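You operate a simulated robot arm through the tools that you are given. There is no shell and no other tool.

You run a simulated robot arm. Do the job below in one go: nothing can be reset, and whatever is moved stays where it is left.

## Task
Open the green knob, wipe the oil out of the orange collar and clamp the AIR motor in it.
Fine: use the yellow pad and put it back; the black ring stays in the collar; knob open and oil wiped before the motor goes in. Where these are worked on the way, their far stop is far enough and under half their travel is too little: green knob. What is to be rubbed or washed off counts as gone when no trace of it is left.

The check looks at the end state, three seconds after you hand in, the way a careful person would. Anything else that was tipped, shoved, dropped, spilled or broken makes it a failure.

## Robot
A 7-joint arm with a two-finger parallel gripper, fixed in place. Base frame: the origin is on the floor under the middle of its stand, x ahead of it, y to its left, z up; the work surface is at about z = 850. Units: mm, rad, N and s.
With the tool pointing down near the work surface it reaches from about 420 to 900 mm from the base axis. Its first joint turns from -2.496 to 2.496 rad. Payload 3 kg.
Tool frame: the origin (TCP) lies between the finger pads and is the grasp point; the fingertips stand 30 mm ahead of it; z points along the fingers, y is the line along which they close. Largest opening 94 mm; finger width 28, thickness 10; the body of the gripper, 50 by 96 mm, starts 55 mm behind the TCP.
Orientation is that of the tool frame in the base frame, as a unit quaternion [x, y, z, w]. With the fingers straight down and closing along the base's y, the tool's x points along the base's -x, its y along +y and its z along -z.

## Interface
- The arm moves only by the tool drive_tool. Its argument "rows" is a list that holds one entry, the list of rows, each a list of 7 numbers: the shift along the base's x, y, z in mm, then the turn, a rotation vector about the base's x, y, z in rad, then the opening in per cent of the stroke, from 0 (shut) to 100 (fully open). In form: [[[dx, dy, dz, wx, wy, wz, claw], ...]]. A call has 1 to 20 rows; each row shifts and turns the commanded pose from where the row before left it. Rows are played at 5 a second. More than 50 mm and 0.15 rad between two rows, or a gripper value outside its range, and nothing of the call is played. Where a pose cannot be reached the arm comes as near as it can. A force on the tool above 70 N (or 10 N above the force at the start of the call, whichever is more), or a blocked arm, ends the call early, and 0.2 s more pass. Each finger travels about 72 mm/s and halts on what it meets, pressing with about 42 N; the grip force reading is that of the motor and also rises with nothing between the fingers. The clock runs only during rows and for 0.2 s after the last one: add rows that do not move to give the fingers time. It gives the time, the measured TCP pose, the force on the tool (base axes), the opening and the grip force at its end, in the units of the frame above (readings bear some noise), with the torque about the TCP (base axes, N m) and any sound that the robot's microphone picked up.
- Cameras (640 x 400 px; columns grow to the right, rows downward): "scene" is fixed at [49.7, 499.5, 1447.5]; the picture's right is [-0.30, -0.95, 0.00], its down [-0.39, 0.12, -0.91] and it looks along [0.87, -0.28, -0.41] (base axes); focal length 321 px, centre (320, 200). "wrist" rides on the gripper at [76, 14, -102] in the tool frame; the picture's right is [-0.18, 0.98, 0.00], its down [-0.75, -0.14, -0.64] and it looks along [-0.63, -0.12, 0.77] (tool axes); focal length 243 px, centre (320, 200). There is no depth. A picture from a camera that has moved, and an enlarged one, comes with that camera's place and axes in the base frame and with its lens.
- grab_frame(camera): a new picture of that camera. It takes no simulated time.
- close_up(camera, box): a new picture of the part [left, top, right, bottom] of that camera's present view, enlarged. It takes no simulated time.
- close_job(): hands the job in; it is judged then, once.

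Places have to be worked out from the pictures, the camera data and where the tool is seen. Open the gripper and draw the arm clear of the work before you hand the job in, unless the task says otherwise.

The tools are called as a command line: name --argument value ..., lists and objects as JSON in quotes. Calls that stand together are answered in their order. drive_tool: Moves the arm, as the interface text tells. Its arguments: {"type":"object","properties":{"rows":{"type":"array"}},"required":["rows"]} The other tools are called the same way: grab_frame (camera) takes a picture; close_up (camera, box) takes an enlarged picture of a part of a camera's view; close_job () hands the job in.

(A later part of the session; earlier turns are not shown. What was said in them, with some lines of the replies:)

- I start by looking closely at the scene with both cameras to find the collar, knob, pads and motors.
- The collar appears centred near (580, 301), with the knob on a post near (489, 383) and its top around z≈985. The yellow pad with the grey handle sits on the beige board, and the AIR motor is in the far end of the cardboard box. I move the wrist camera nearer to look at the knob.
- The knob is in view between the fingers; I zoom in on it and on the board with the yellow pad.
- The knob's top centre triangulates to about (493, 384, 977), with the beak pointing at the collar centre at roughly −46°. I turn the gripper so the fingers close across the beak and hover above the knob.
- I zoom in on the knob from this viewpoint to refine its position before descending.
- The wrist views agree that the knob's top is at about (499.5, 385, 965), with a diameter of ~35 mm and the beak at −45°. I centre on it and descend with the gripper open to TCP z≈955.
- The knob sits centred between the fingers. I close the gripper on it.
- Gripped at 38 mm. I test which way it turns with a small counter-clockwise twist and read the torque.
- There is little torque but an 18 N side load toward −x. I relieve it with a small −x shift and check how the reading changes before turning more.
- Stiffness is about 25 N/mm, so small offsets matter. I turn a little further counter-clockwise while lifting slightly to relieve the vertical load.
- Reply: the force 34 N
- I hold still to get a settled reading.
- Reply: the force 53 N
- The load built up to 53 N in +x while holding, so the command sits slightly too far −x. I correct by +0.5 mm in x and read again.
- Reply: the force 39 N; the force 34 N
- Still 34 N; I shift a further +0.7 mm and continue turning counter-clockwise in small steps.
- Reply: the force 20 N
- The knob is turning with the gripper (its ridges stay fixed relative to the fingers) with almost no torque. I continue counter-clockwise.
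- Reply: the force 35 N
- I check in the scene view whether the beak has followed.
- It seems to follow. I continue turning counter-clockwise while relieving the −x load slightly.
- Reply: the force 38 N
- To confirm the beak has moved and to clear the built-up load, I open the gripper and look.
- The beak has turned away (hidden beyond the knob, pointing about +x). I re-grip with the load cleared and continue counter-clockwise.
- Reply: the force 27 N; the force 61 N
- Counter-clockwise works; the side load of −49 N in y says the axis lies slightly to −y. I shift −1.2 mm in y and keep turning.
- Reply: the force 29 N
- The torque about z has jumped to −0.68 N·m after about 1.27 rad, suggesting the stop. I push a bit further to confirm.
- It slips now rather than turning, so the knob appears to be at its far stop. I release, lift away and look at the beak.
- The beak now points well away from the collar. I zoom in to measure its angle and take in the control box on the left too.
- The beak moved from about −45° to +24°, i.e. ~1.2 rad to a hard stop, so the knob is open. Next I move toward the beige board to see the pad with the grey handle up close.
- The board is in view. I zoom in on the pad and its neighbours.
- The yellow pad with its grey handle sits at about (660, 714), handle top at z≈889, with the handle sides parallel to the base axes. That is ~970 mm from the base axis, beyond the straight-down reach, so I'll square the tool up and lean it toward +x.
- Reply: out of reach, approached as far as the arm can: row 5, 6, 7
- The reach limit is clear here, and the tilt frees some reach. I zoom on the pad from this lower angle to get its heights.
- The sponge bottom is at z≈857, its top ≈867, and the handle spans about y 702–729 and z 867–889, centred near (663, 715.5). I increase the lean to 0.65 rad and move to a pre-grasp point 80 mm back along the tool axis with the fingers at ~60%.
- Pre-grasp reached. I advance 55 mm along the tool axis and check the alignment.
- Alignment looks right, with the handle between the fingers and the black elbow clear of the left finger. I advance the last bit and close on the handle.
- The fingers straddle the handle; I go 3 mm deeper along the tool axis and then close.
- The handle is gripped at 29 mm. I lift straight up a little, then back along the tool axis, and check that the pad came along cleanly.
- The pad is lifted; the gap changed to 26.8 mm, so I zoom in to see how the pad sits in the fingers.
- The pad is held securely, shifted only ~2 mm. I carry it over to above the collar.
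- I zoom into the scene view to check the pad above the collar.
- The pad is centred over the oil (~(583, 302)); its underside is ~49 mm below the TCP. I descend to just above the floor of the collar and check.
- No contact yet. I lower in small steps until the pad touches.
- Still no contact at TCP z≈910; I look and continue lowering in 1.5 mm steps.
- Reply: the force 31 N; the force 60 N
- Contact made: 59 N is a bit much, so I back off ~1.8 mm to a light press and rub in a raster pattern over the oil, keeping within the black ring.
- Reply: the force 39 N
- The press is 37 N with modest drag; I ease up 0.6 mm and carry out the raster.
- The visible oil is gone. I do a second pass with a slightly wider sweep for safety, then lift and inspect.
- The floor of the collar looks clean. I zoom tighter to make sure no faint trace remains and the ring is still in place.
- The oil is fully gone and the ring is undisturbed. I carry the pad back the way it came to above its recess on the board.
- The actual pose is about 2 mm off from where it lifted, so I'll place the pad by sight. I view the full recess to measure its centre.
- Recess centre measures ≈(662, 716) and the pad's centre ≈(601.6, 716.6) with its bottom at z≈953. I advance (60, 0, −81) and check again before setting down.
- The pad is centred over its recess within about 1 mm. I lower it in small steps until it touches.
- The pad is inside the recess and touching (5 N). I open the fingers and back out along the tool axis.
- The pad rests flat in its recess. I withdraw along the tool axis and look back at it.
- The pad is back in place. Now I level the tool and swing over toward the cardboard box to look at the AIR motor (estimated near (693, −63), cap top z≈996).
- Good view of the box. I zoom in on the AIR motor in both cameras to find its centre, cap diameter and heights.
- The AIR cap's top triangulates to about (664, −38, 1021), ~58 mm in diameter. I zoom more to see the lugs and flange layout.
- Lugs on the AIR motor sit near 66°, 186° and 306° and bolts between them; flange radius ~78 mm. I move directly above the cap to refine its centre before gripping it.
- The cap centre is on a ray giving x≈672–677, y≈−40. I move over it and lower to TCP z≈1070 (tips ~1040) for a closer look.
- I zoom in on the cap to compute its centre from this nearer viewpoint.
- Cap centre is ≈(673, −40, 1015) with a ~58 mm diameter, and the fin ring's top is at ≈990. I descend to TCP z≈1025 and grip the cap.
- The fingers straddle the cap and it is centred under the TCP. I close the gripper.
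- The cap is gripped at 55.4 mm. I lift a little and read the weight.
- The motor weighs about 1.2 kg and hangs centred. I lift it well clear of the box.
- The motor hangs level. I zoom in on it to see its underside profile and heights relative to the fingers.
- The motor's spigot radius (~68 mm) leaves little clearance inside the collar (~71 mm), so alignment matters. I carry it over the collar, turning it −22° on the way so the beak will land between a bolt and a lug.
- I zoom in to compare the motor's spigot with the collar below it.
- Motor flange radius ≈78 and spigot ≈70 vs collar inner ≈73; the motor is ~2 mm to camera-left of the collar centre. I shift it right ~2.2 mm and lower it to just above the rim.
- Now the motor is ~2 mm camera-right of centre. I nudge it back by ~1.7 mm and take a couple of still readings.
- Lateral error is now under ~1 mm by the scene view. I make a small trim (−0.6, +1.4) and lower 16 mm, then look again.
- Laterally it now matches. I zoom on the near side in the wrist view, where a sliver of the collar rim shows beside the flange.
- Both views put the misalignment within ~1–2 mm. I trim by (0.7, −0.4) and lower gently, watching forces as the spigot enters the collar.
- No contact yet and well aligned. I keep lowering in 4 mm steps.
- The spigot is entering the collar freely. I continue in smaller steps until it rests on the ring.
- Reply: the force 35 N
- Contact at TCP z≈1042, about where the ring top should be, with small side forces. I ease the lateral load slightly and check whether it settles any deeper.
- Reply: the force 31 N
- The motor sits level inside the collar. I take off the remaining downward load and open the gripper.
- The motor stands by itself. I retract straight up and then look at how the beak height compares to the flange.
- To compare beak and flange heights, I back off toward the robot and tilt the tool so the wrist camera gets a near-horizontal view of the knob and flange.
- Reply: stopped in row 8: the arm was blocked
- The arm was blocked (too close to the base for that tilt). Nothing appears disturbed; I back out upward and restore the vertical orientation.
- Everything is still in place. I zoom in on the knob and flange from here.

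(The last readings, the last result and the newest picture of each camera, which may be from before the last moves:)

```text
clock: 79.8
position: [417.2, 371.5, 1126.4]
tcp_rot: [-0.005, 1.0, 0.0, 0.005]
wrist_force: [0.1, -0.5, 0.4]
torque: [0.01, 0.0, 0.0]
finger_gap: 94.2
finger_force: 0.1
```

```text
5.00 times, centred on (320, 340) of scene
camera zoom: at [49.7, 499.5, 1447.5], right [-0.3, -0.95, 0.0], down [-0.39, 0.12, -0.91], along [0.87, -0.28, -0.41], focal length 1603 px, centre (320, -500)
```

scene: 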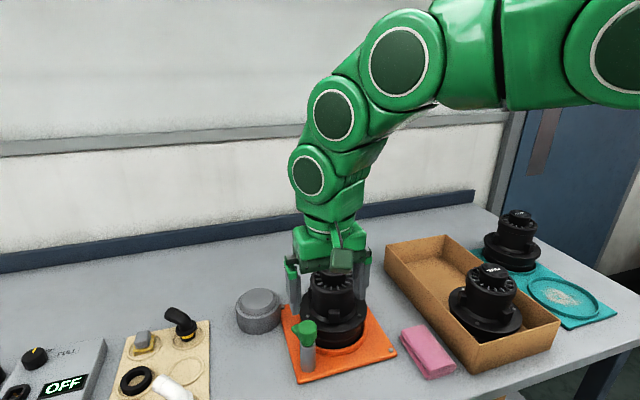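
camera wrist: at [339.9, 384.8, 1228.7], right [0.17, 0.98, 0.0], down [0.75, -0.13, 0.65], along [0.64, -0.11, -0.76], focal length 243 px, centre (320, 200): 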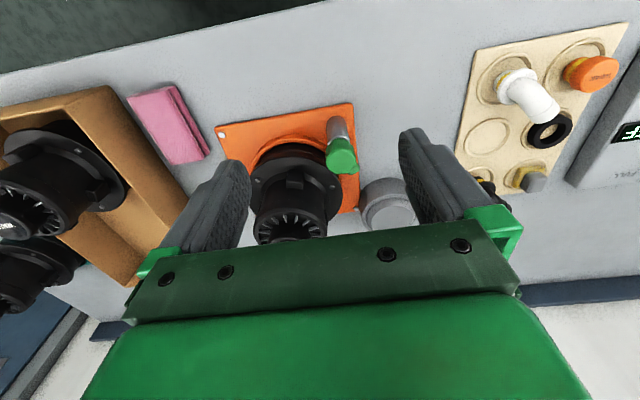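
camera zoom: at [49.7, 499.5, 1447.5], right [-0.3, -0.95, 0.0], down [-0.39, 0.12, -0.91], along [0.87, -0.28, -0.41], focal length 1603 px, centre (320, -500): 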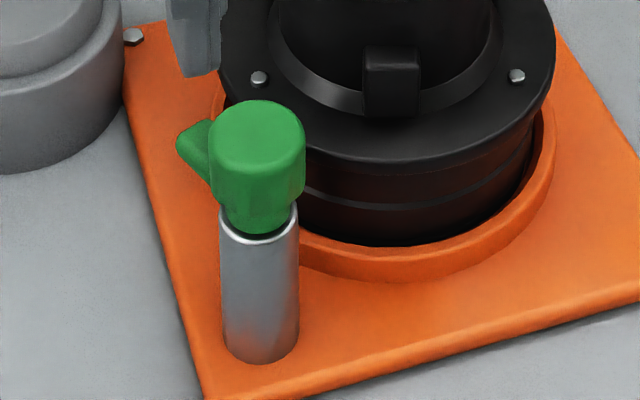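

The beak's underside looks close to the flange-top height, so I need to be sure the motor is fully seated. I zoom into the collar/spigot junction from both views.

close_up --camera "wrist" --box '[260, 110, 340, 165]'

close_up --camera "scene" --box '[315, 310, 375, 360]'

close_up --camera "scene" --box '[295, 265, 375, 345]'

```text
7.27 times, centred on (300, 138) of wrist
camera zoom: at [339.9, 384.8, 1228.7], right [0.17, 0.98, 0.0], down [0.75, -0.13, 0.65], along [0.64, -0.11, -0.76], focal length 1764 px, centre (466, 654)
```

zoom: 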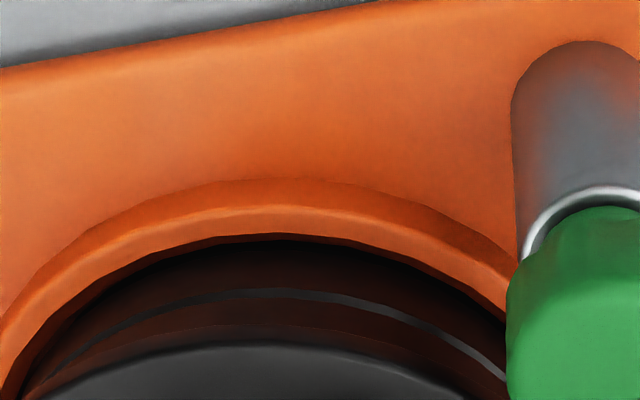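

```text
8.00 times, centred on (345, 335) of scene
camera zoom: at [49.7, 499.5, 1447.5], right [-0.3, -0.95, 0.0], down [-0.39, 0.12, -0.91], along [0.87, -0.28, -0.41], focal length 2565 px, centre (120, -880)
```

zoom: 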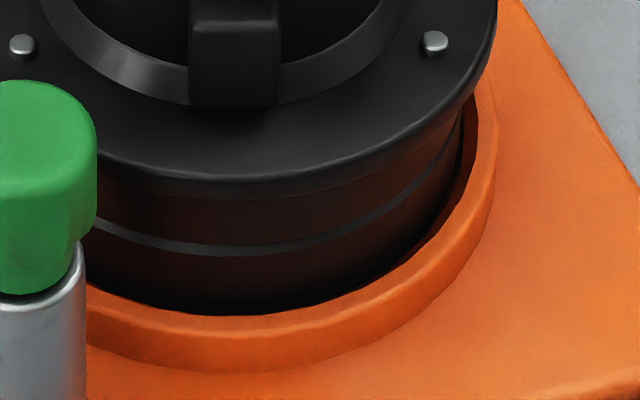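

```text
5.00 times, centred on (335, 305) of scene
camera zoom: at [49.7, 499.5, 1447.5], right [-0.3, -0.95, 0.0], down [-0.39, 0.12, -0.91], along [0.87, -0.28, -0.41], focal length 1603 px, centre (245, -325)
```

zoom: 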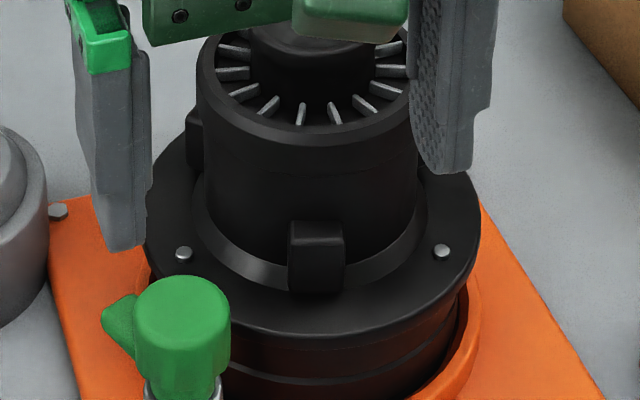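

The motor is inside the collar all round. To judge beak vs. flange height, I move to the +y side of the knob and tilt so the camera gets a low, almost horizontal view across knob and flange.

drive_tool --rows '[[[8.5, 25, 0, 0, 0, -0.15, 100], [8.5, 25, 0, 0, 0, -0.15, 100], [8.5, 25, 0, 0, 0, -0.15, 100], [8.5, 25, 0, 0, 0, -0.15, 100], [0, 0, -15, -0.0734, -0.1073, 0, 100], [0, 0, -20, -0.0734, -0.1073, 0, 100], [0, 0, -20, -0.0734, -0.1073, 0, 100], [0, 0, -20, -0.0734, -0.1073, 0, 100], [0, 0, -20, -0.0734, -0.1073, 0, 100], [0, 0, 0, 0, 0, 0, 100]]]'

grab_frame --camera "wrist"

grab_frame --camera "scene"

```text
clock: 82.0
position: [449.6, 470.3, 1027.5]
tcp_rot: [0.275, 0.904, -0.098, 0.312]
wrist_force: [-0.8, 0.3, -1.0]
torque: [-0.02, 0.01, 0.01]
finger_gap: 94.3
finger_force: 0.0
```

```text
taken
camera wrist: at [355.7, 553.0, 1062.1], right [0.67, 0.74, 0.11], down [0.09, -0.22, 0.97], along [0.74, -0.64, -0.21], focal length 243 px, centre (320, 200)
```

wrist: 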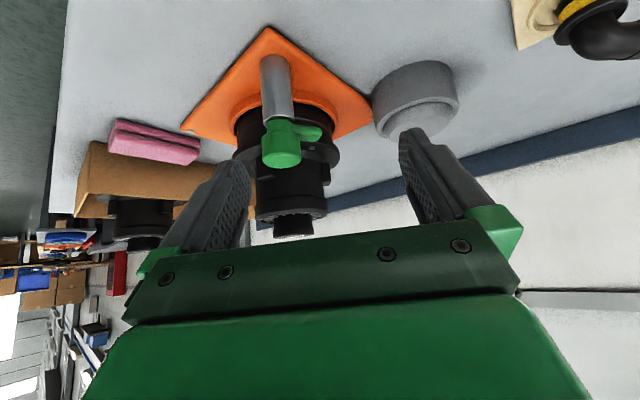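

```text
taken
```

scene: 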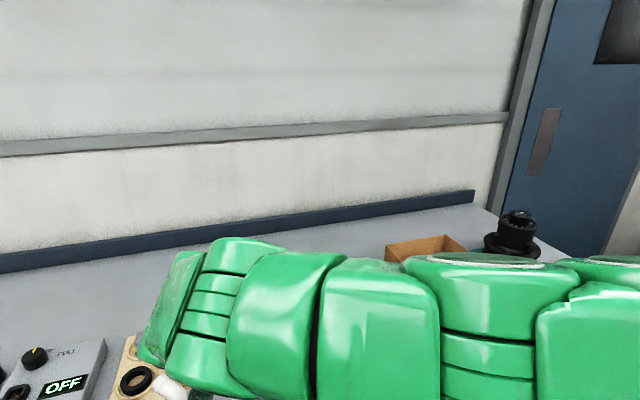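

Very useful side view. I zoom in on the knob and flange from here.

close_up --camera "wrist" --box '[210, 60, 390, 220]'

drive_tool --rows '[[[0, 0, -25, 0, 0, 0, 100], [0, 0, -25, 0, 0, 0, 100], [0, 0, 0, 0, 0, 0, 100]]]'

close_up --camera "wrist" --box '[210, 80, 390, 240]'

```text
2.50 times, centred on (300, 140) of wrist
camera zoom: at [355.7, 553.0, 1062.1], right [0.67, 0.74, 0.11], down [0.09, -0.22, 0.97], along [0.74, -0.64, -0.21], focal length 606 px, centre (370, 350)
```

zoom: 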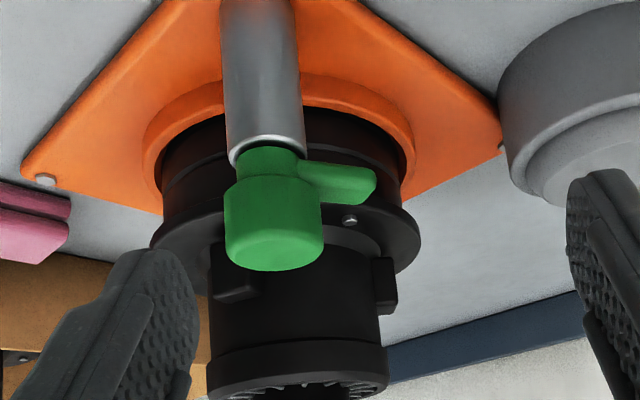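

```text
clock: 82.8
position: [451.9, 473.4, 977.9]
tcp_rot: [0.276, 0.904, -0.098, 0.311]
wrist_force: [0.3, 0.3, 0.1]
torque: [0.0, 0.02, 0.02]
finger_gap: 94.0
finger_force: 0.2
```

```text
2.50 times, centred on (300, 160) of wrist
camera zoom: at [356.6, 554.0, 1012.3], right [0.67, 0.74, 0.11], down [0.09, -0.22, 0.97], along [0.74, -0.64, -0.21], focal length 606 px, centre (370, 300)
```

zoom: 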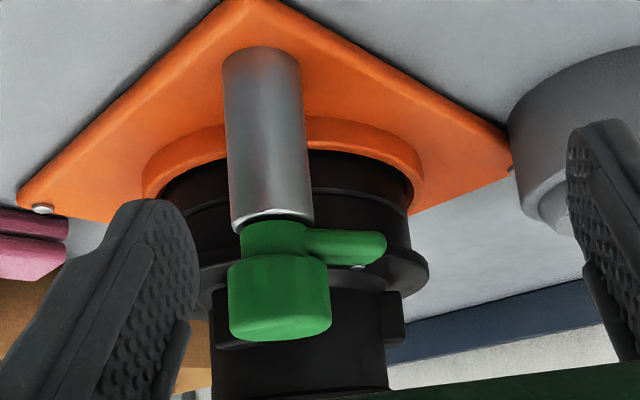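

This view shows the beak as a bar low on the knob. I zoom further to measure the beak's underside and the flange's top edge.

close_up --camera "wrist" --box '[290, 155, 400, 215]'

close_up --camera "wrist" --box '[260, 130, 400, 240]'

```text
5.82 times, centred on (345, 185) of wrist
camera zoom: at [356.6, 554.0, 1012.3], right [0.67, 0.74, 0.11], down [0.09, -0.22, 0.97], along [0.74, -0.64, -0.21], focal length 1412 px, centre (174, 287)
```

zoom: 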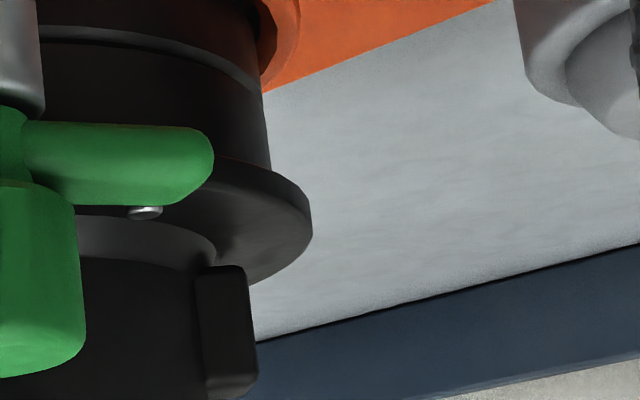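

```text
3.64 times, centred on (330, 185) of wrist
camera zoom: at [356.6, 554.0, 1012.3], right [0.67, 0.74, 0.11], down [0.09, -0.22, 0.97], along [0.74, -0.64, -0.21], focal length 882 px, centre (284, 254)
```

zoom: 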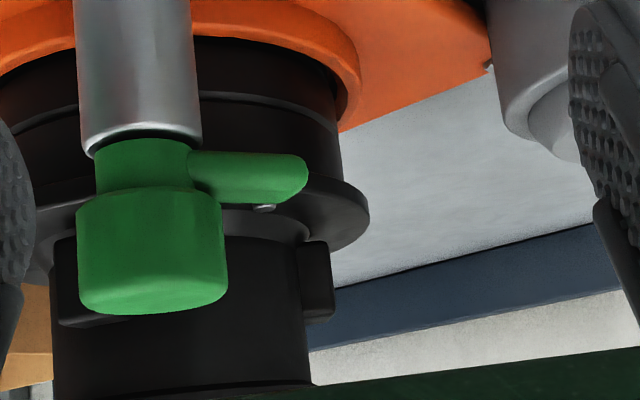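

The beak's underside (≈933) sits just above the flange top (≈931), so the clamp should swing over it. I go up, level the tool, and hover over the knob with the fingers oriented for the open beak (yaw ≈ +0.38).

drive_tool --rows '[[[0, 0, 30, 0, 0, 0, 100], [0, 0, 30, 0, 0, 0, 100], [0, 0, 20, 0.0734, 0.1073, 0, 100], [0, 0, 20, 0.0734, 0.1073, 0, 100], [0, 0, 15, 0.0734, 0.1073, 0, 100], [0, 0, 0, 0.0734, 0.1073, 0, 100], [0, 0, 0, 0.0734, 0.1073, 0, 100], [7, -12.7, 0, 0, 0, 0.14, 64], [7, -12.7, 0, 0, 0, 0.14, 64], [7, -12.7, 0, 0, 0, 0.14, 64], [7, -12.7, 0, 0, 0, 0.14, 64], [7, -12.7, 0, 0, 0, 0.14, 64], [7, -12.7, 0, 0, 0, 0.14, 64], [7, -12.7, 0, 0, 0, 0.14, 64], [0, 0, 0, 0, 0, 0, 64]]]'

grab_frame --camera "wrist"

grab_frame --camera "scene"

```text
clock: 86.0
position: [498.7, 381.8, 1093.1]
tcp_rot: [-0.194, 0.981, 0.001, 0.005]
wrist_force: [0.2, -0.4, 0.3]
torque: [-0.03, 0.02, 0.01]
finger_gap: 60.0
finger_force: 0.1
```

```text
taken
camera wrist: at [422.2, 366.6, 1197.0], right [-0.2, 0.98, 0.0], down [0.74, 0.15, 0.65], along [0.64, 0.14, -0.76], focal length 243 px, centre (320, 200)
```

wrist: 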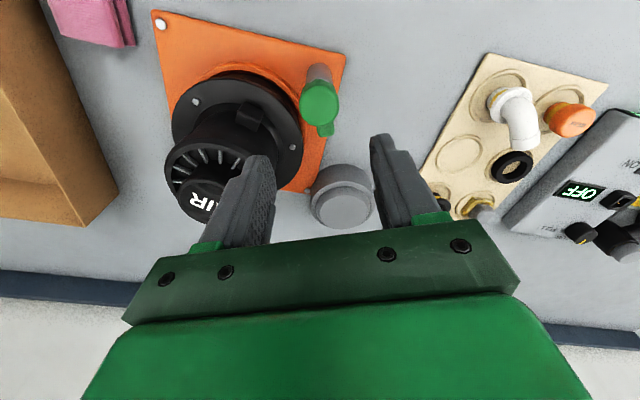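

```text
taken
```

scene: 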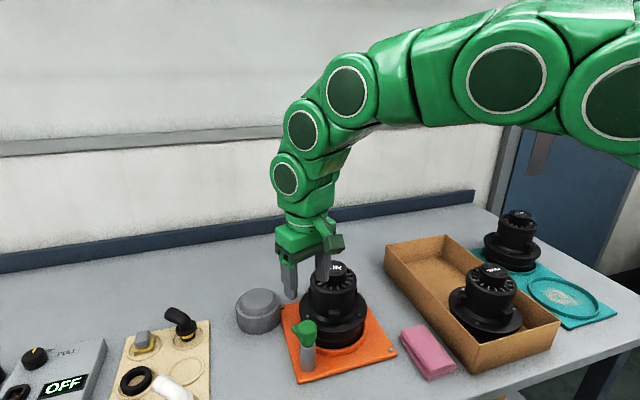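

I zoom in on the knob head to refine its centre before descending.

close_up --camera "wrist" --box '[270, 50, 370, 150]'

```text
4.00 times, centred on (320, 100) of wrist
camera zoom: at [422.2, 366.6, 1197.0], right [-0.2, 0.98, 0.0], down [0.74, 0.15, 0.65], along [0.64, 0.14, -0.76], focal length 970 px, centre (320, 600)
```

zoom: 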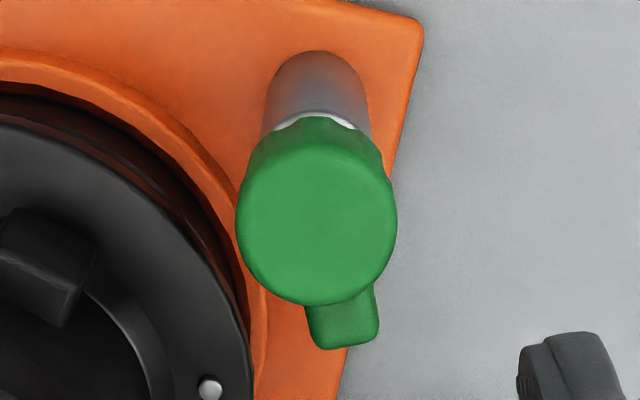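

The knob is at ≈(502, 382.4). I centre on it and descend to TCP z≈968, which keeps the fingertips above the motor's flange.

drive_tool --rows '[[[3.2, 0.6, -25, 0, 0, 0, 64], [0, 0, -30, 0, 0, 0, 64], [0, 0, -30, 0, 0, 0, 64], [0, 0, -22, 0, 0, 0, 64], [0, 0, 0, 0, 0, 0, 64]]]'

grab_frame --camera "wrist"

close_up --camera "scene" --box '[260, 240, 400, 390]'

```text
clock: 87.2
position: [502.5, 384.7, 986.9]
tcp_rot: [-0.193, 0.981, 0.003, 0.006]
wrist_force: [0.2, 0.6, -0.5]
torque: [0.01, 0.02, 0.02]
finger_gap: 60.0
finger_force: 0.1
```

```text
taken
camera wrist: at [425.9, 368.9, 1089.6], right [-0.2, 0.98, 0.0], down [0.74, 0.15, 0.65], along [0.64, 0.13, -0.76], focal length 243 px, centre (320, 200)
```

wrist: 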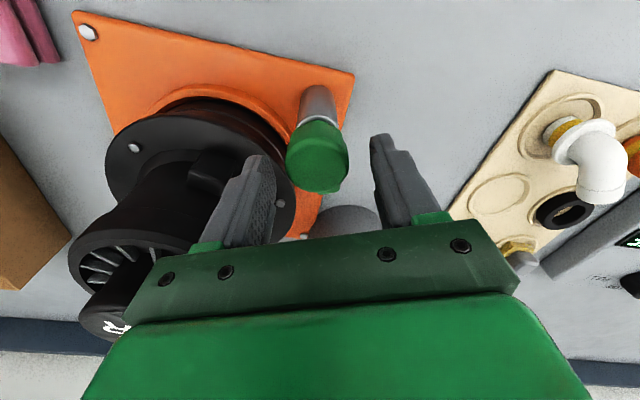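

```text
2.67 times, centred on (330, 315) of scene
camera zoom: at [49.7, 499.5, 1447.5], right [-0.3, -0.95, 0.0], down [-0.39, 0.12, -0.91], along [0.87, -0.28, -0.41], focal length 855 px, centre (293, -107)
```

zoom: 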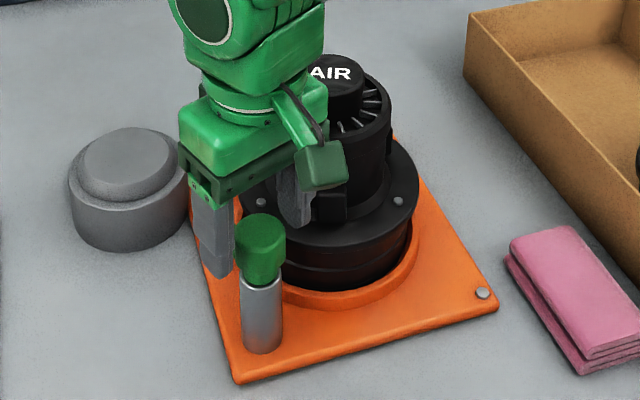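

The knob is slightly off toward −y; I trim (−1.2, −2.2), lower to z≈968, then close on the head.

drive_tool --rows '[[[-1.2, -2.2, -10, 0, 0, 0, 64], [0, 0, -9, 0, 0, 0, 64], [0, 0, 0, 0, 0, 0, 64]]]'

drive_tool --rows '[[[0, 0, 0, 0, 0, 0, 45], [0, 0, 0, 0, 0, 0, 0], [0, 0, 0, 0, 0, 0, 0], [0, 0, 0, 0, 0, 0, 0]]]'

grab_frame --camera "wrist"

close_up --camera "scene" --box '[270, 280, 370, 390]'

```text
clock: 88.0
position: [501.0, 382.2, 968.9]
tcp_rot: [-0.194, 0.981, 0.002, 0.007]
wrist_force: [0.0, -0.2, -0.2]
torque: [0.03, 0.07, -0.04]
finger_gap: 60.1
finger_force: 0.0
```

```text
clock: 89.0
position: [501.7, 382.1, 967.8]
tcp_rot: [-0.193, 0.981, 0.002, 0.006]
wrist_force: [-8.4, 19.8, -3.9]
torque: [-0.11, -0.41, 0.02]
finger_gap: 37.9
finger_force: 45.0
```

```text
taken
camera wrist: at [423.8, 366.3, 1071.7], right [-0.2, 0.98, 0.0], down [0.74, 0.15, 0.65], along [0.64, 0.14, -0.76], focal length 243 px, centre (320, 200)
```

wrist: 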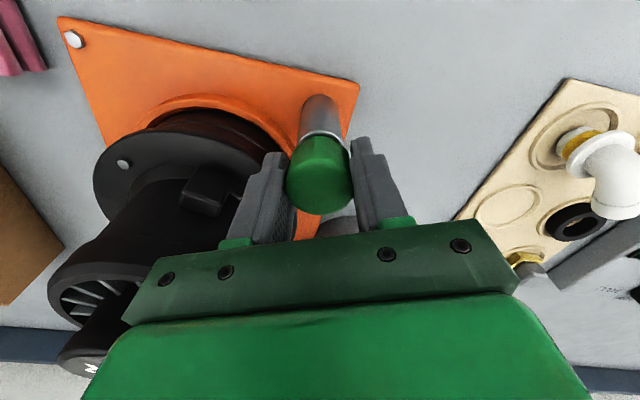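

```text
3.64 times, centred on (320, 335) of scene
camera zoom: at [49.7, 499.5, 1447.5], right [-0.3, -0.95, 0.0], down [-0.39, 0.12, -0.91], along [0.87, -0.28, -0.41], focal length 1166 px, centre (320, -291)
```

zoom: 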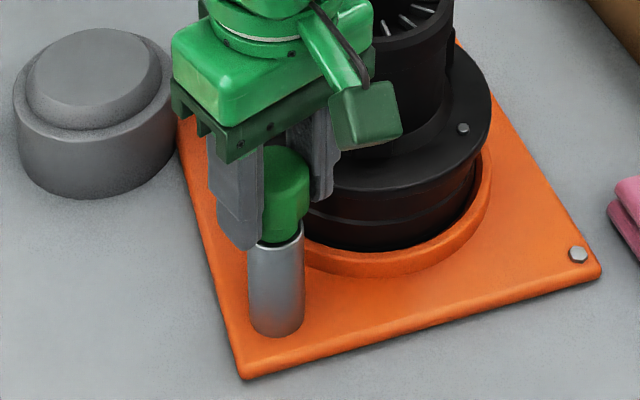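

Gripped. I relieve the +y side load by 0.6 mm and start turning clockwise to close.

drive_tool --rows '[[[-0.2, 0.6, 0, 0, 0, 0, 0], [0, 0, 0, 0, 0, -0.07, 0], [0, 0, 0, 0, 0, -0.07, 0], [0, 0, 0, 0, 0, -0.07, 0], [0, 0, 0, 0, 0, 0, 0]]]'

close_up --camera "scene" --box '[270, 280, 370, 390]'

```text
clock: 90.2
position: [501.2, 382.8, 969.3]
tcp_rot: [-0.09, 0.996, 0.002, 0.008]
wrist_force: [-0.4, 40.5, 4.6]
torque: [0.18, -0.83, 0.05]
finger_gap: 37.8
finger_force: 44.6
```

```text
3.64 times, centred on (320, 335) of scene
camera zoom: at [49.7, 499.5, 1447.5], right [-0.3, -0.95, 0.0], down [-0.39, 0.12, -0.91], along [0.87, -0.28, -0.41], focal length 1166 px, centre (320, -291)
```

zoom: 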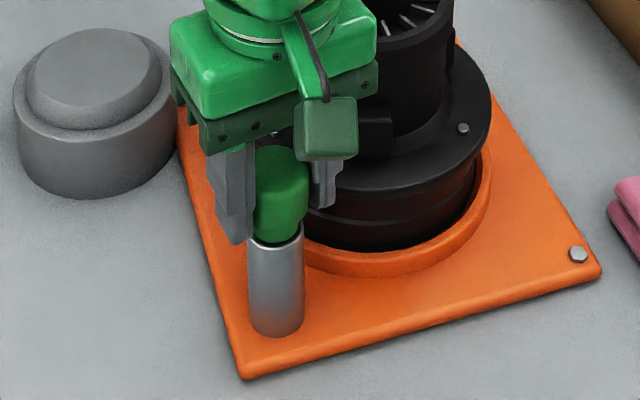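

It turns freely (torque ≈ 0). I relieve the +y load by 1.2 mm and continue clockwise.

drive_tool --rows '[[[0, 0.7, 0, 0, 0, 0, 0], [0, 0.7, 0, 0, 0, -0.07, 0], [0, 0, 0, 0, 0, -0.07, 0], [0, 0, 0, 0, 0, -0.07, 0], [0, 0, 0, 0, 0, 0, 0]]]'

close_up --camera "scene" --box '[270, 280, 370, 390]'

grab_frame --camera "wrist"

```text
clock: 91.3
position: [500.4, 382.5, 969.2]
tcp_rot: [0.016, 1.0, 0.001, 0.007]
wrist_force: [10.4, 30.6, 18.7]
torque: [-0.24, 0.01, 0.01]
finger_gap: 38.0
finger_force: 45.0
```

```text
3.64 times, centred on (320, 335) of scene
camera zoom: at [49.7, 499.5, 1447.5], right [-0.3, -0.95, 0.0], down [-0.39, 0.12, -0.91], along [0.87, -0.28, -0.41], focal length 1166 px, centre (320, -291)
```

zoom: 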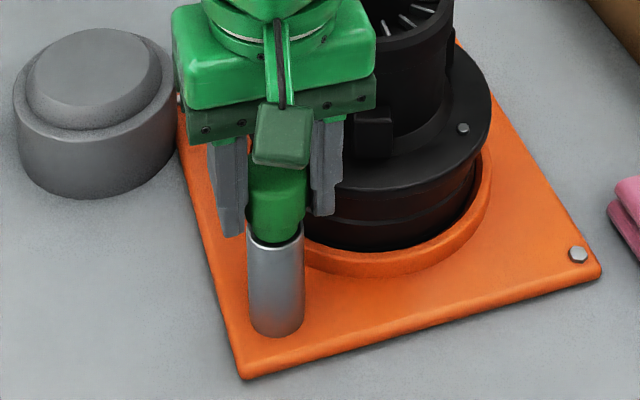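

```text
taken
camera wrist: at [423.5, 399.8, 1071.6], right [0.21, 0.98, 0.0], down [0.74, -0.17, 0.65], along [0.64, -0.14, -0.76], focal length 243 px, centre (320, 200)
```

wrist: 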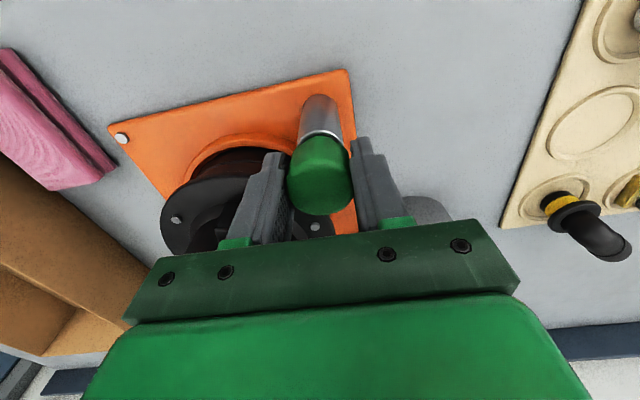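

About 0.42 rad turned with no resistance. I continue, relieving the side load again.

drive_tool --rows '[[[0.3, 0.7, 0.3, 0, 0, 0, 0], [0, 0.4, 0, 0, 0, -0.07, 0], [0, 0, 0, 0, 0, -0.07, 0], [0, 0, 0, 0, 0, -0.07, 0], [0, 0, 0, 0, 0, 0, 0]]]'

grab_frame --camera "wrist"

close_up --camera "scene" --box '[270, 260, 390, 390]'

```text
clock: 92.5
position: [500.5, 383.4, 968.9]
tcp_rot: [0.12, 0.993, 0.001, 0.006]
wrist_force: [-14.5, 5.8, 35.1]
torque: [-0.36, 0.24, -0.02]
finger_gap: 38.0
finger_force: 44.7
```

```text
taken
camera wrist: at [429.0, 415.8, 1071.2], right [0.41, 0.91, 0.0], down [0.69, -0.32, 0.65], along [0.59, -0.27, -0.76], focal length 243 px, centre (320, 200)
```

wrist: 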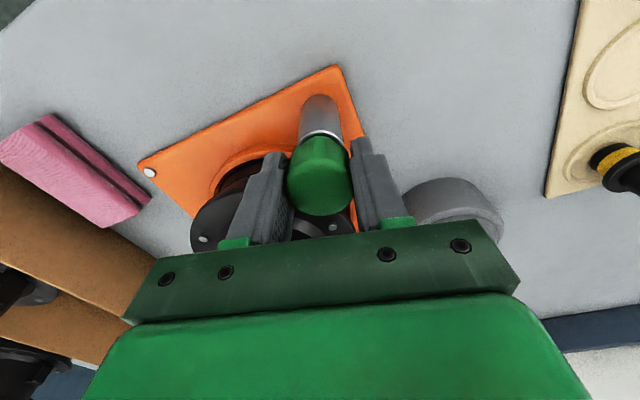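

```text
3.08 times, centred on (330, 325) of scene
camera zoom: at [49.7, 499.5, 1447.5], right [-0.3, -0.95, 0.0], down [-0.39, 0.12, -0.91], along [0.87, -0.28, -0.41], focal length 986 px, centre (289, -185)
```

zoom: 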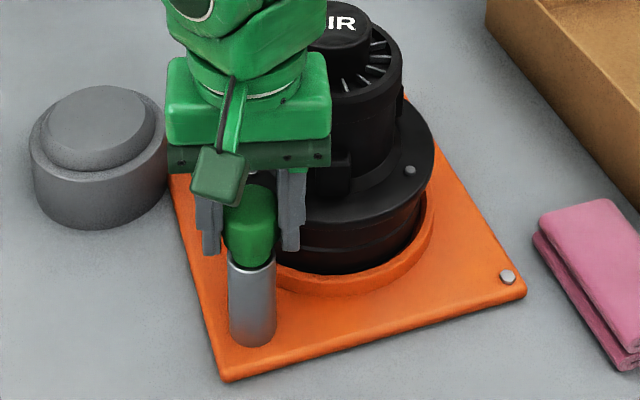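

Turned ~0.63 rad, no twist resistance; vertical load 35 N is from a small height offset, so I raise 0.8 mm and continue.

drive_tool --rows '[[[-0.3, 0.2, 0.8, 0, 0, 0, 0], [0, 0, 0.4, 0, 0, -0.05, 0], [0, 0, 0, 0, 0, -0.06, 0], [0, 0, 0, 0, 0, -0.06, 0], [0, 0, 0, 0, 0, 0, 0]]]'

close_up --camera "scene" --box '[270, 260, 390, 390]'

```text
clock: 93.8
position: [501.2, 383.4, 969.0]
tcp_rot: [0.205, 0.979, -0.002, 0.006]
wrist_force: [12.1, -2.8, -23.0]
torque: [0.08, -0.82, -0.03]
finger_gap: 37.9
finger_force: 44.2
```

```text
3.08 times, centred on (330, 325) of scene
camera zoom: at [49.7, 499.5, 1447.5], right [-0.3, -0.95, 0.0], down [-0.39, 0.12, -0.91], along [0.87, -0.28, -0.41], focal length 986 px, centre (289, -185)
```

zoom: 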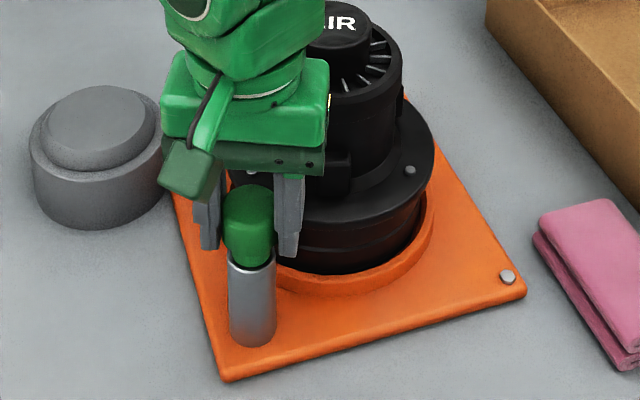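

No resistance and the motor is unmoved; the beak is now at about −22°. I continue with small steps over the flange.

drive_tool --rows '[[[0.2, 0, -0.6, 0, 0, 0, 0], [0, 0, 0, 0, 0, -0.05, 0], [0, 0, 0, 0, 0, -0.05, 0], [0, 0, 0, 0, 0, -0.05, 0], [0, 0, 0, 0, 0, 0, 0]]]'

close_up --camera "scene" --box '[270, 260, 390, 390]'

close_up --camera "wrist" --box '[160, 60, 440, 250]'

```text
clock: 95.0
position: [500.3, 383.1, 968.9]
tcp_rot: [0.276, 0.961, -0.002, 0.006]
wrist_force: [18.2, -23.7, -26.3]
torque: [0.02, -0.66, 0.01]
finger_gap: 37.8
finger_force: 44.6
```

```text
3.08 times, centred on (330, 325) of scene
camera zoom: at [49.7, 499.5, 1447.5], right [-0.3, -0.95, 0.0], down [-0.39, 0.12, -0.91], along [0.87, -0.28, -0.41], focal length 986 px, centre (289, -185)
```

zoom: 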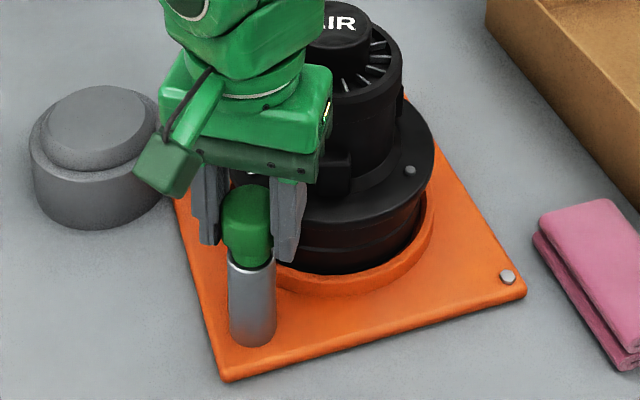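

```text
2.11 times, centred on (300, 155) of wrist
camera zoom: at [442.9, 437.4, 1071.2], right [0.68, 0.73, 0.0], down [0.56, -0.52, 0.65], along [0.48, -0.44, -0.76], focal length 511 px, centre (362, 295)
```

zoom: 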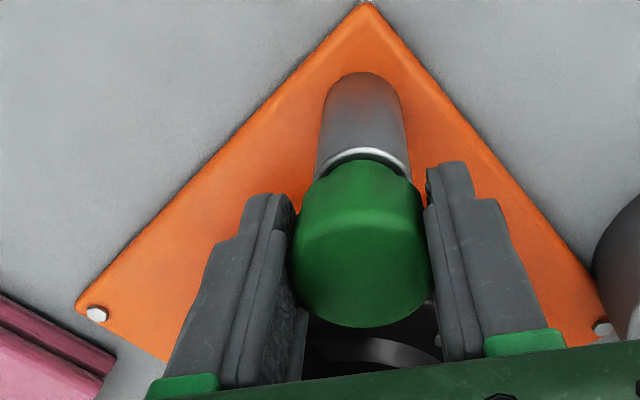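

Turned 0.95 rad, still free. I relieve the loads and finish turning toward the closed stop.

drive_tool --rows '[[[0.4, -0.6, -0.7, 0, 0, 0, 0], [0, 0, 0, 0, 0, -0.05, 0], [0, 0, 0, 0, 0, -0.05, 0], [0, 0, 0, 0, 0, -0.05, 0], [0, 0, 0, 0, 0, 0, 0]]]'

close_up --camera "scene" --box '[270, 260, 390, 390]'

```text
clock: 96.2
position: [500.8, 383.7, 969.3]
tcp_rot: [0.347, 0.938, -0.002, 0.006]
wrist_force: [9.2, -16.4, -24.8]
torque: [-0.23, 0.23, 0.03]
finger_gap: 38.1
finger_force: 45.1
```

```text
3.08 times, centred on (330, 325) of scene
camera zoom: at [49.7, 499.5, 1447.5], right [-0.3, -0.95, 0.0], down [-0.39, 0.12, -0.91], along [0.87, -0.28, -0.41], focal length 986 px, centre (289, -185)
```

zoom: 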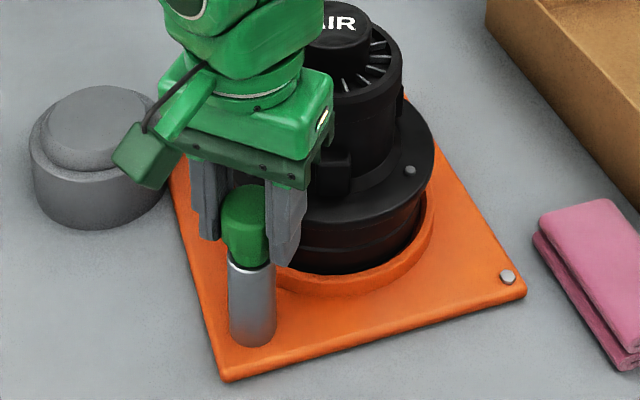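

Turned ~1.10 rad. I go on to reach the closed stop, watching the twist torque.

drive_tool --rows '[[[0.2, -0.3, -0.5, 0, 0, 0, 0], [0, 0, 0, 0, 0, -0.05, 0], [0, 0, 0, 0, 0, -0.05, 0], [0, 0, 0, 0, 0, -0.04, 0], [0, 0, 0, 0, 0, 0, 0]]]'

close_up --camera "scene" --box '[270, 260, 390, 390]'

```text
clock: 97.3
position: [501.5, 384.5, 969.1]
tcp_rot: [0.412, 0.911, -0.001, 0.006]
wrist_force: [-9.1, 1.4, 3.4]
torque: [-0.72, 0.08, 0.47]
finger_gap: 37.9
finger_force: 45.2
```

```text
3.08 times, centred on (330, 325) of scene
camera zoom: at [49.7, 499.5, 1447.5], right [-0.3, -0.95, 0.0], down [-0.39, 0.12, -0.91], along [0.87, -0.28, -0.41], focal length 986 px, centre (289, -185)
```

zoom: 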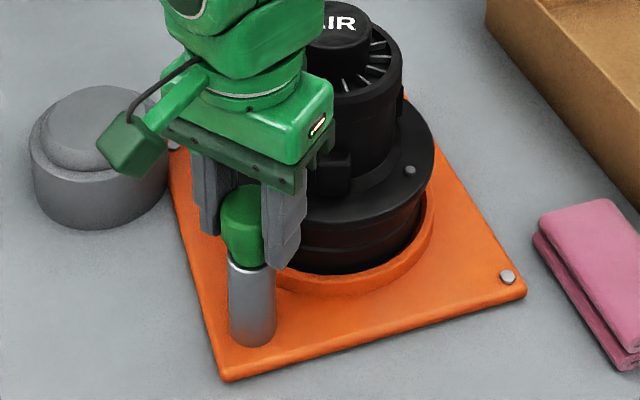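

The torque rose to +0.47 N·m after ~1.24 rad: the closed stop. I release, lift clear and look.

drive_tool --rows '[[[0, 0, 0, 0, 0, -0.03, 0], [0, 0, 0, 0, 0, 0, 0], [0, 0, 0, 0, 0, 0, 64], [0, 0, 0, 0, 0, 0, 64], [0, 0, 25, 0, 0, 0, 64], [0, 0, 35, 0, 0, 0, 64], [0, 0, 40, 0, 0, 0, 100], [-10, 10, 40, 0, 0, 0, 100], [0, 0, 0, 0, 0, 0, 100]]]'

close_up --camera "scene" --box '[270, 260, 390, 390]'

grab_frame --camera "wrist"

```text
clock: 99.3
position: [489.4, 393.9, 1110.8]
tcp_rot: [0.426, 0.905, -0.001, 0.006]
wrist_force: [0.9, 0.7, 1.0]
torque: [0.04, 0.02, 0.0]
finger_gap: 94.0
finger_force: 0.0
```

```text
3.08 times, centred on (330, 325) of scene
camera zoom: at [49.7, 499.5, 1447.5], right [-0.3, -0.95, 0.0], down [-0.39, 0.12, -0.91], along [0.87, -0.28, -0.41], focal length 986 px, centre (289, -185)
```

zoom: 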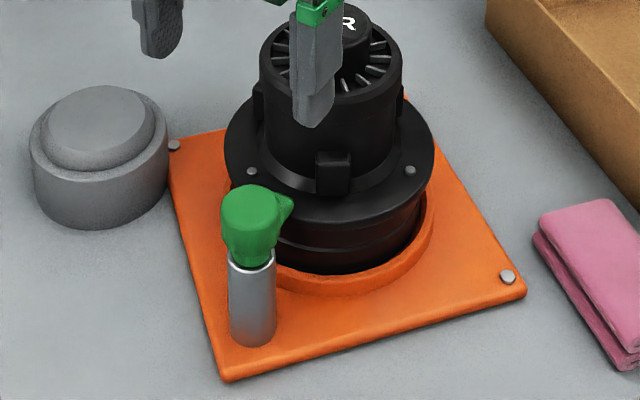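

```text
taken
camera wrist: at [449.5, 463.1, 1212.1], right [0.87, 0.48, 0.0], down [0.37, -0.66, 0.65], along [0.32, -0.57, -0.76], focal length 243 px, centre (320, 200)
```

wrist: 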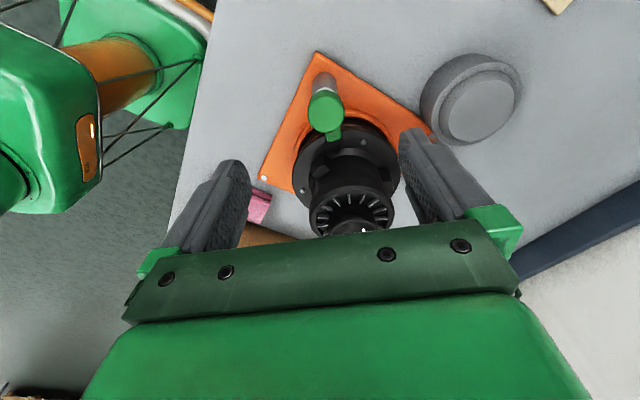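

The beak now points over the flange toward the motor. I zoom in on both views to confirm it overlaps the flange.

close_up --camera "wrist" --box '[270, 50, 430, 240]'

close_up --camera "scene" --box '[285, 305, 355, 375]'

close_up --camera "scene" --box '[100, 290, 230, 400]'

```text
2.11 times, centred on (350, 145) of wrist
camera zoom: at [449.5, 463.1, 1212.1], right [0.87, 0.48, 0.0], down [0.37, -0.66, 0.65], along [0.32, -0.57, -0.76], focal length 511 px, centre (257, 316)
```

zoom: 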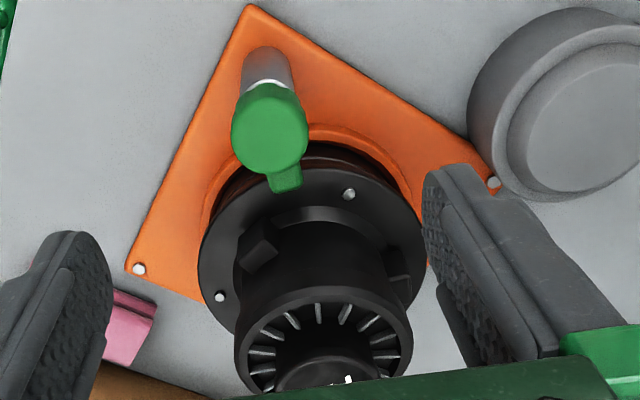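

```text
5.71 times, centred on (320, 340) of scene
camera zoom: at [49.7, 499.5, 1447.5], right [-0.3, -0.95, 0.0], down [-0.39, 0.12, -0.91], along [0.87, -0.28, -0.41], focal length 1832 px, centre (320, -600)
```

zoom: 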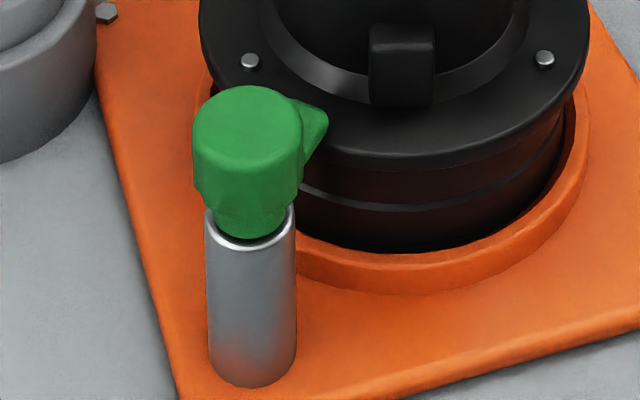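

```text
3.64 times, centred on (165, 345) of scene
camera zoom: at [49.7, 499.5, 1447.5], right [-0.3, -0.95, 0.0], down [-0.39, 0.12, -0.91], along [0.87, -0.28, -0.41], focal length 1166 px, centre (884, -327)
```

zoom: 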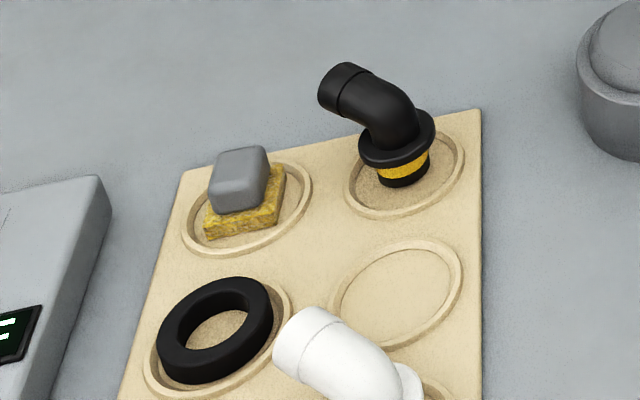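

The beak overlaps the flange exactly as in its original closed position, and the pad is back in its recess. I move the arm up and away from the work.

drive_tool --rows '[[[-10, -5, 45, 0, 0, 0.1, 100], [-15, -20, 45, 0, 0, 0.14, 100], [-20, -30, 40, 0, 0, 0.14, 100], [-25, -35, 35, 0, 0, 0.14, 100], [-25, -35, 20, 0, 0, 0.14, 100], [-15, -25, 10, 0, 0, 0.14, 100], [0, 0, 0, 0, 0, 0.08, 100], [0, 0, 0, 0, 0, 0, 100], [0, 0, 0, 0, 0, 0, 100]]]'

grab_frame --camera "scene"

grab_frame --camera "wrist"

```text
refused: row 2 steps farther than a row can; nothing moved
```

```text
taken
```

scene: 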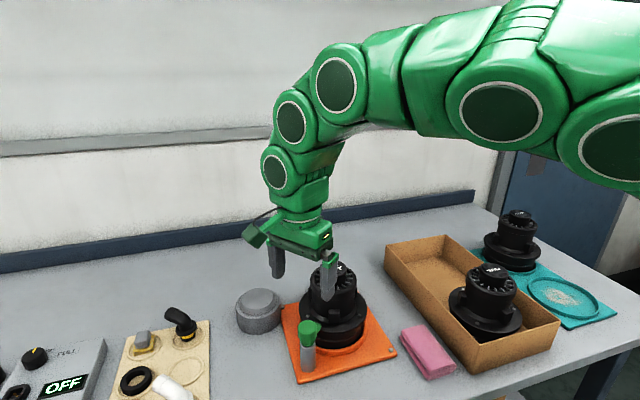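

```text
taken
camera wrist: at [449.5, 463.1, 1212.1], right [0.87, 0.48, 0.0], down [0.37, -0.66, 0.65], along [0.32, -0.57, -0.76], focal length 243 px, centre (320, 200)
```

wrist: 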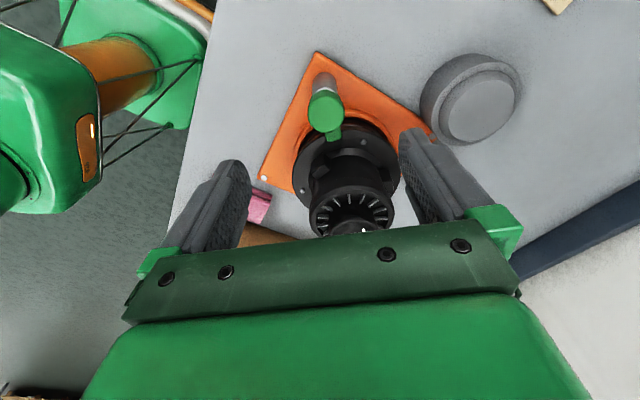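

The rows were slightly too long, so nothing moved. I repeat the retreat with shorter steps, going straight up first.

drive_tool --rows '[[[0, 0, 45, 0, 0, 0.1, 100], [-5, -5, 45, 0, 0, 0.12, 100], [-12, -15, 40, 0, 0, 0.12, 100], [-18, -25, 30, 0, 0, 0.12, 100], [-22, -30, 20, 0, 0, 0.12, 100], [-22, -30, 10, 0, 0, 0.12, 100], [-20, -30, 5, 0, 0, 0.12, 100], [0, 0, 0, 0, 0, 0, 100], [0, 0, 0, 0, 0, 0, 100]]]'

grab_frame --camera "scene"

grab_frame --camera "wrist"

```text
clock: 101.3
position: [395.6, 256.1, 1303.5]
tcp_rot: [0.03, 1.0, 0.001, 0.006]
wrist_force: [0.0, 0.3, -0.1]
torque: [0.01, 0.01, 0.01]
finger_gap: 94.0
finger_force: 0.1
```

```text
taken
```

scene: 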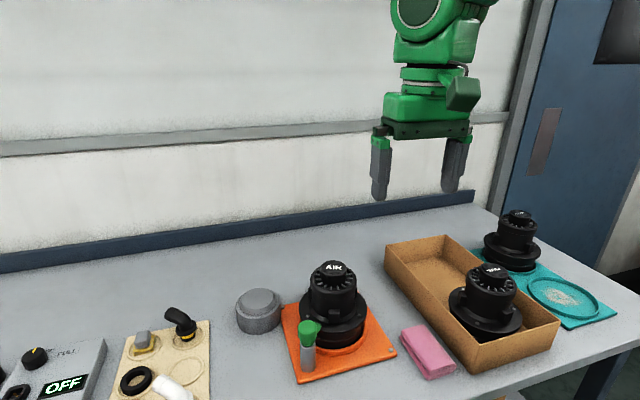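

```text
taken
camera wrist: at [318.4, 275.4, 1406.8], right [0.24, 0.97, 0.0], down [0.74, -0.19, 0.65], along [0.63, -0.15, -0.76], focal length 243 px, centre (320, 200)
```

wrist: 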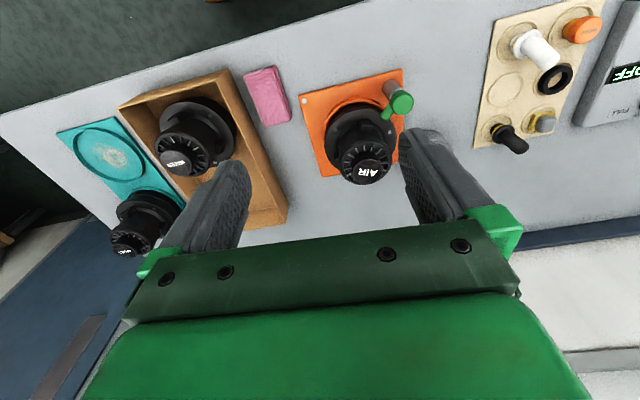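

Arm is clear. One last close look at the clamped motor and the board before handing in.

close_up --camera "wrist" --box '[290, 60, 430, 200]'

close_up --camera "wrist" --box '[460, 0, 640, 170]'

close_up --camera "scene" --box '[270, 250, 400, 390]'

```text
2.86 times, centred on (360, 130) of wrist
camera zoom: at [318.4, 275.4, 1406.8], right [0.24, 0.97, 0.0], down [0.74, -0.19, 0.65], along [0.63, -0.15, -0.76], focal length 693 px, centre (206, 400)
```

zoom: 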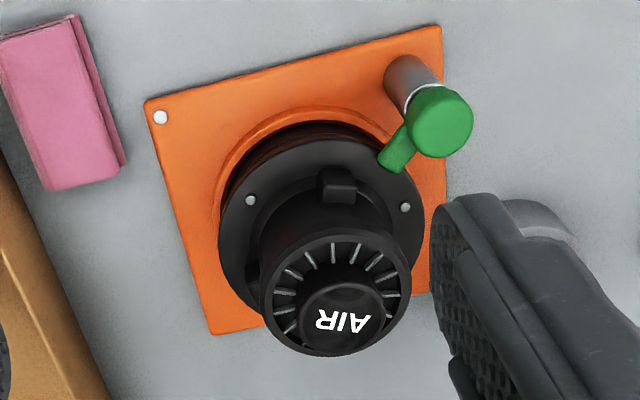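

```text
2.35 times, centred on (550, 85) of wrist
camera zoom: at [318.4, 275.4, 1406.8], right [0.24, 0.97, 0.0], down [0.74, -0.19, 0.65], along [0.63, -0.15, -0.76], focal length 571 px, centre (-221, 471)
```

zoom: 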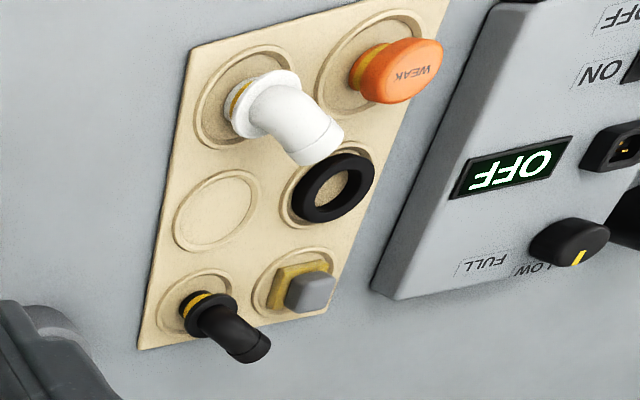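

```text
2.86 times, centred on (335, 320) of scene
camera zoom: at [49.7, 499.5, 1447.5], right [-0.3, -0.95, 0.0], down [-0.39, 0.12, -0.91], along [0.87, -0.28, -0.41], focal length 916 px, centre (277, -143)
```

zoom: 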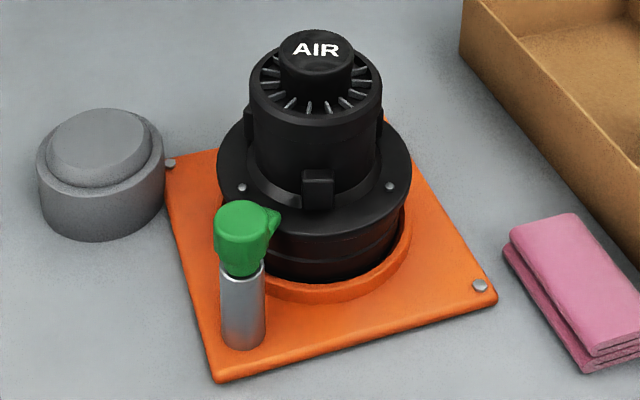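

The AIR motor sits level in the collar with the green clamp closed over its flange. The oil was wiped off first, the yellow pad is back in its recess, and nothing else has moved. The gripper is open and the arm is clear, so I hand the job in.

close_job

```text
The job is handed in.
```

I opened the green knob, wiped the oil out of the orange collar, and clamped the AIR motor in it. I handed the job in, but no verdict came back.

- **Knob:** I turned it about 1.2 rad to its far stop before wiping. After the motor was in, I turned it back to its closed stop. Its beak now lies over the motor's flange, in the position it started from.
- **Oil:** I wiped it with the yellow pad in two passes. Close-ups afterwards showed no trace on the collar floor.
- **Yellow pad:** It is back in its recess on the beige board.
- **Motor:** It stands level inside the collar. It should be resting on the black ring, which was still in place just before the motor went in. The motor now hides the ring, so I could not see it at the end.
- **Everything else:** While I was positioning the camera, the arm was blocked once and stopped. In the last pictures nothing else looked moved, tipped or spilled.

The gripper is open and the arm is drawn clear of the work.
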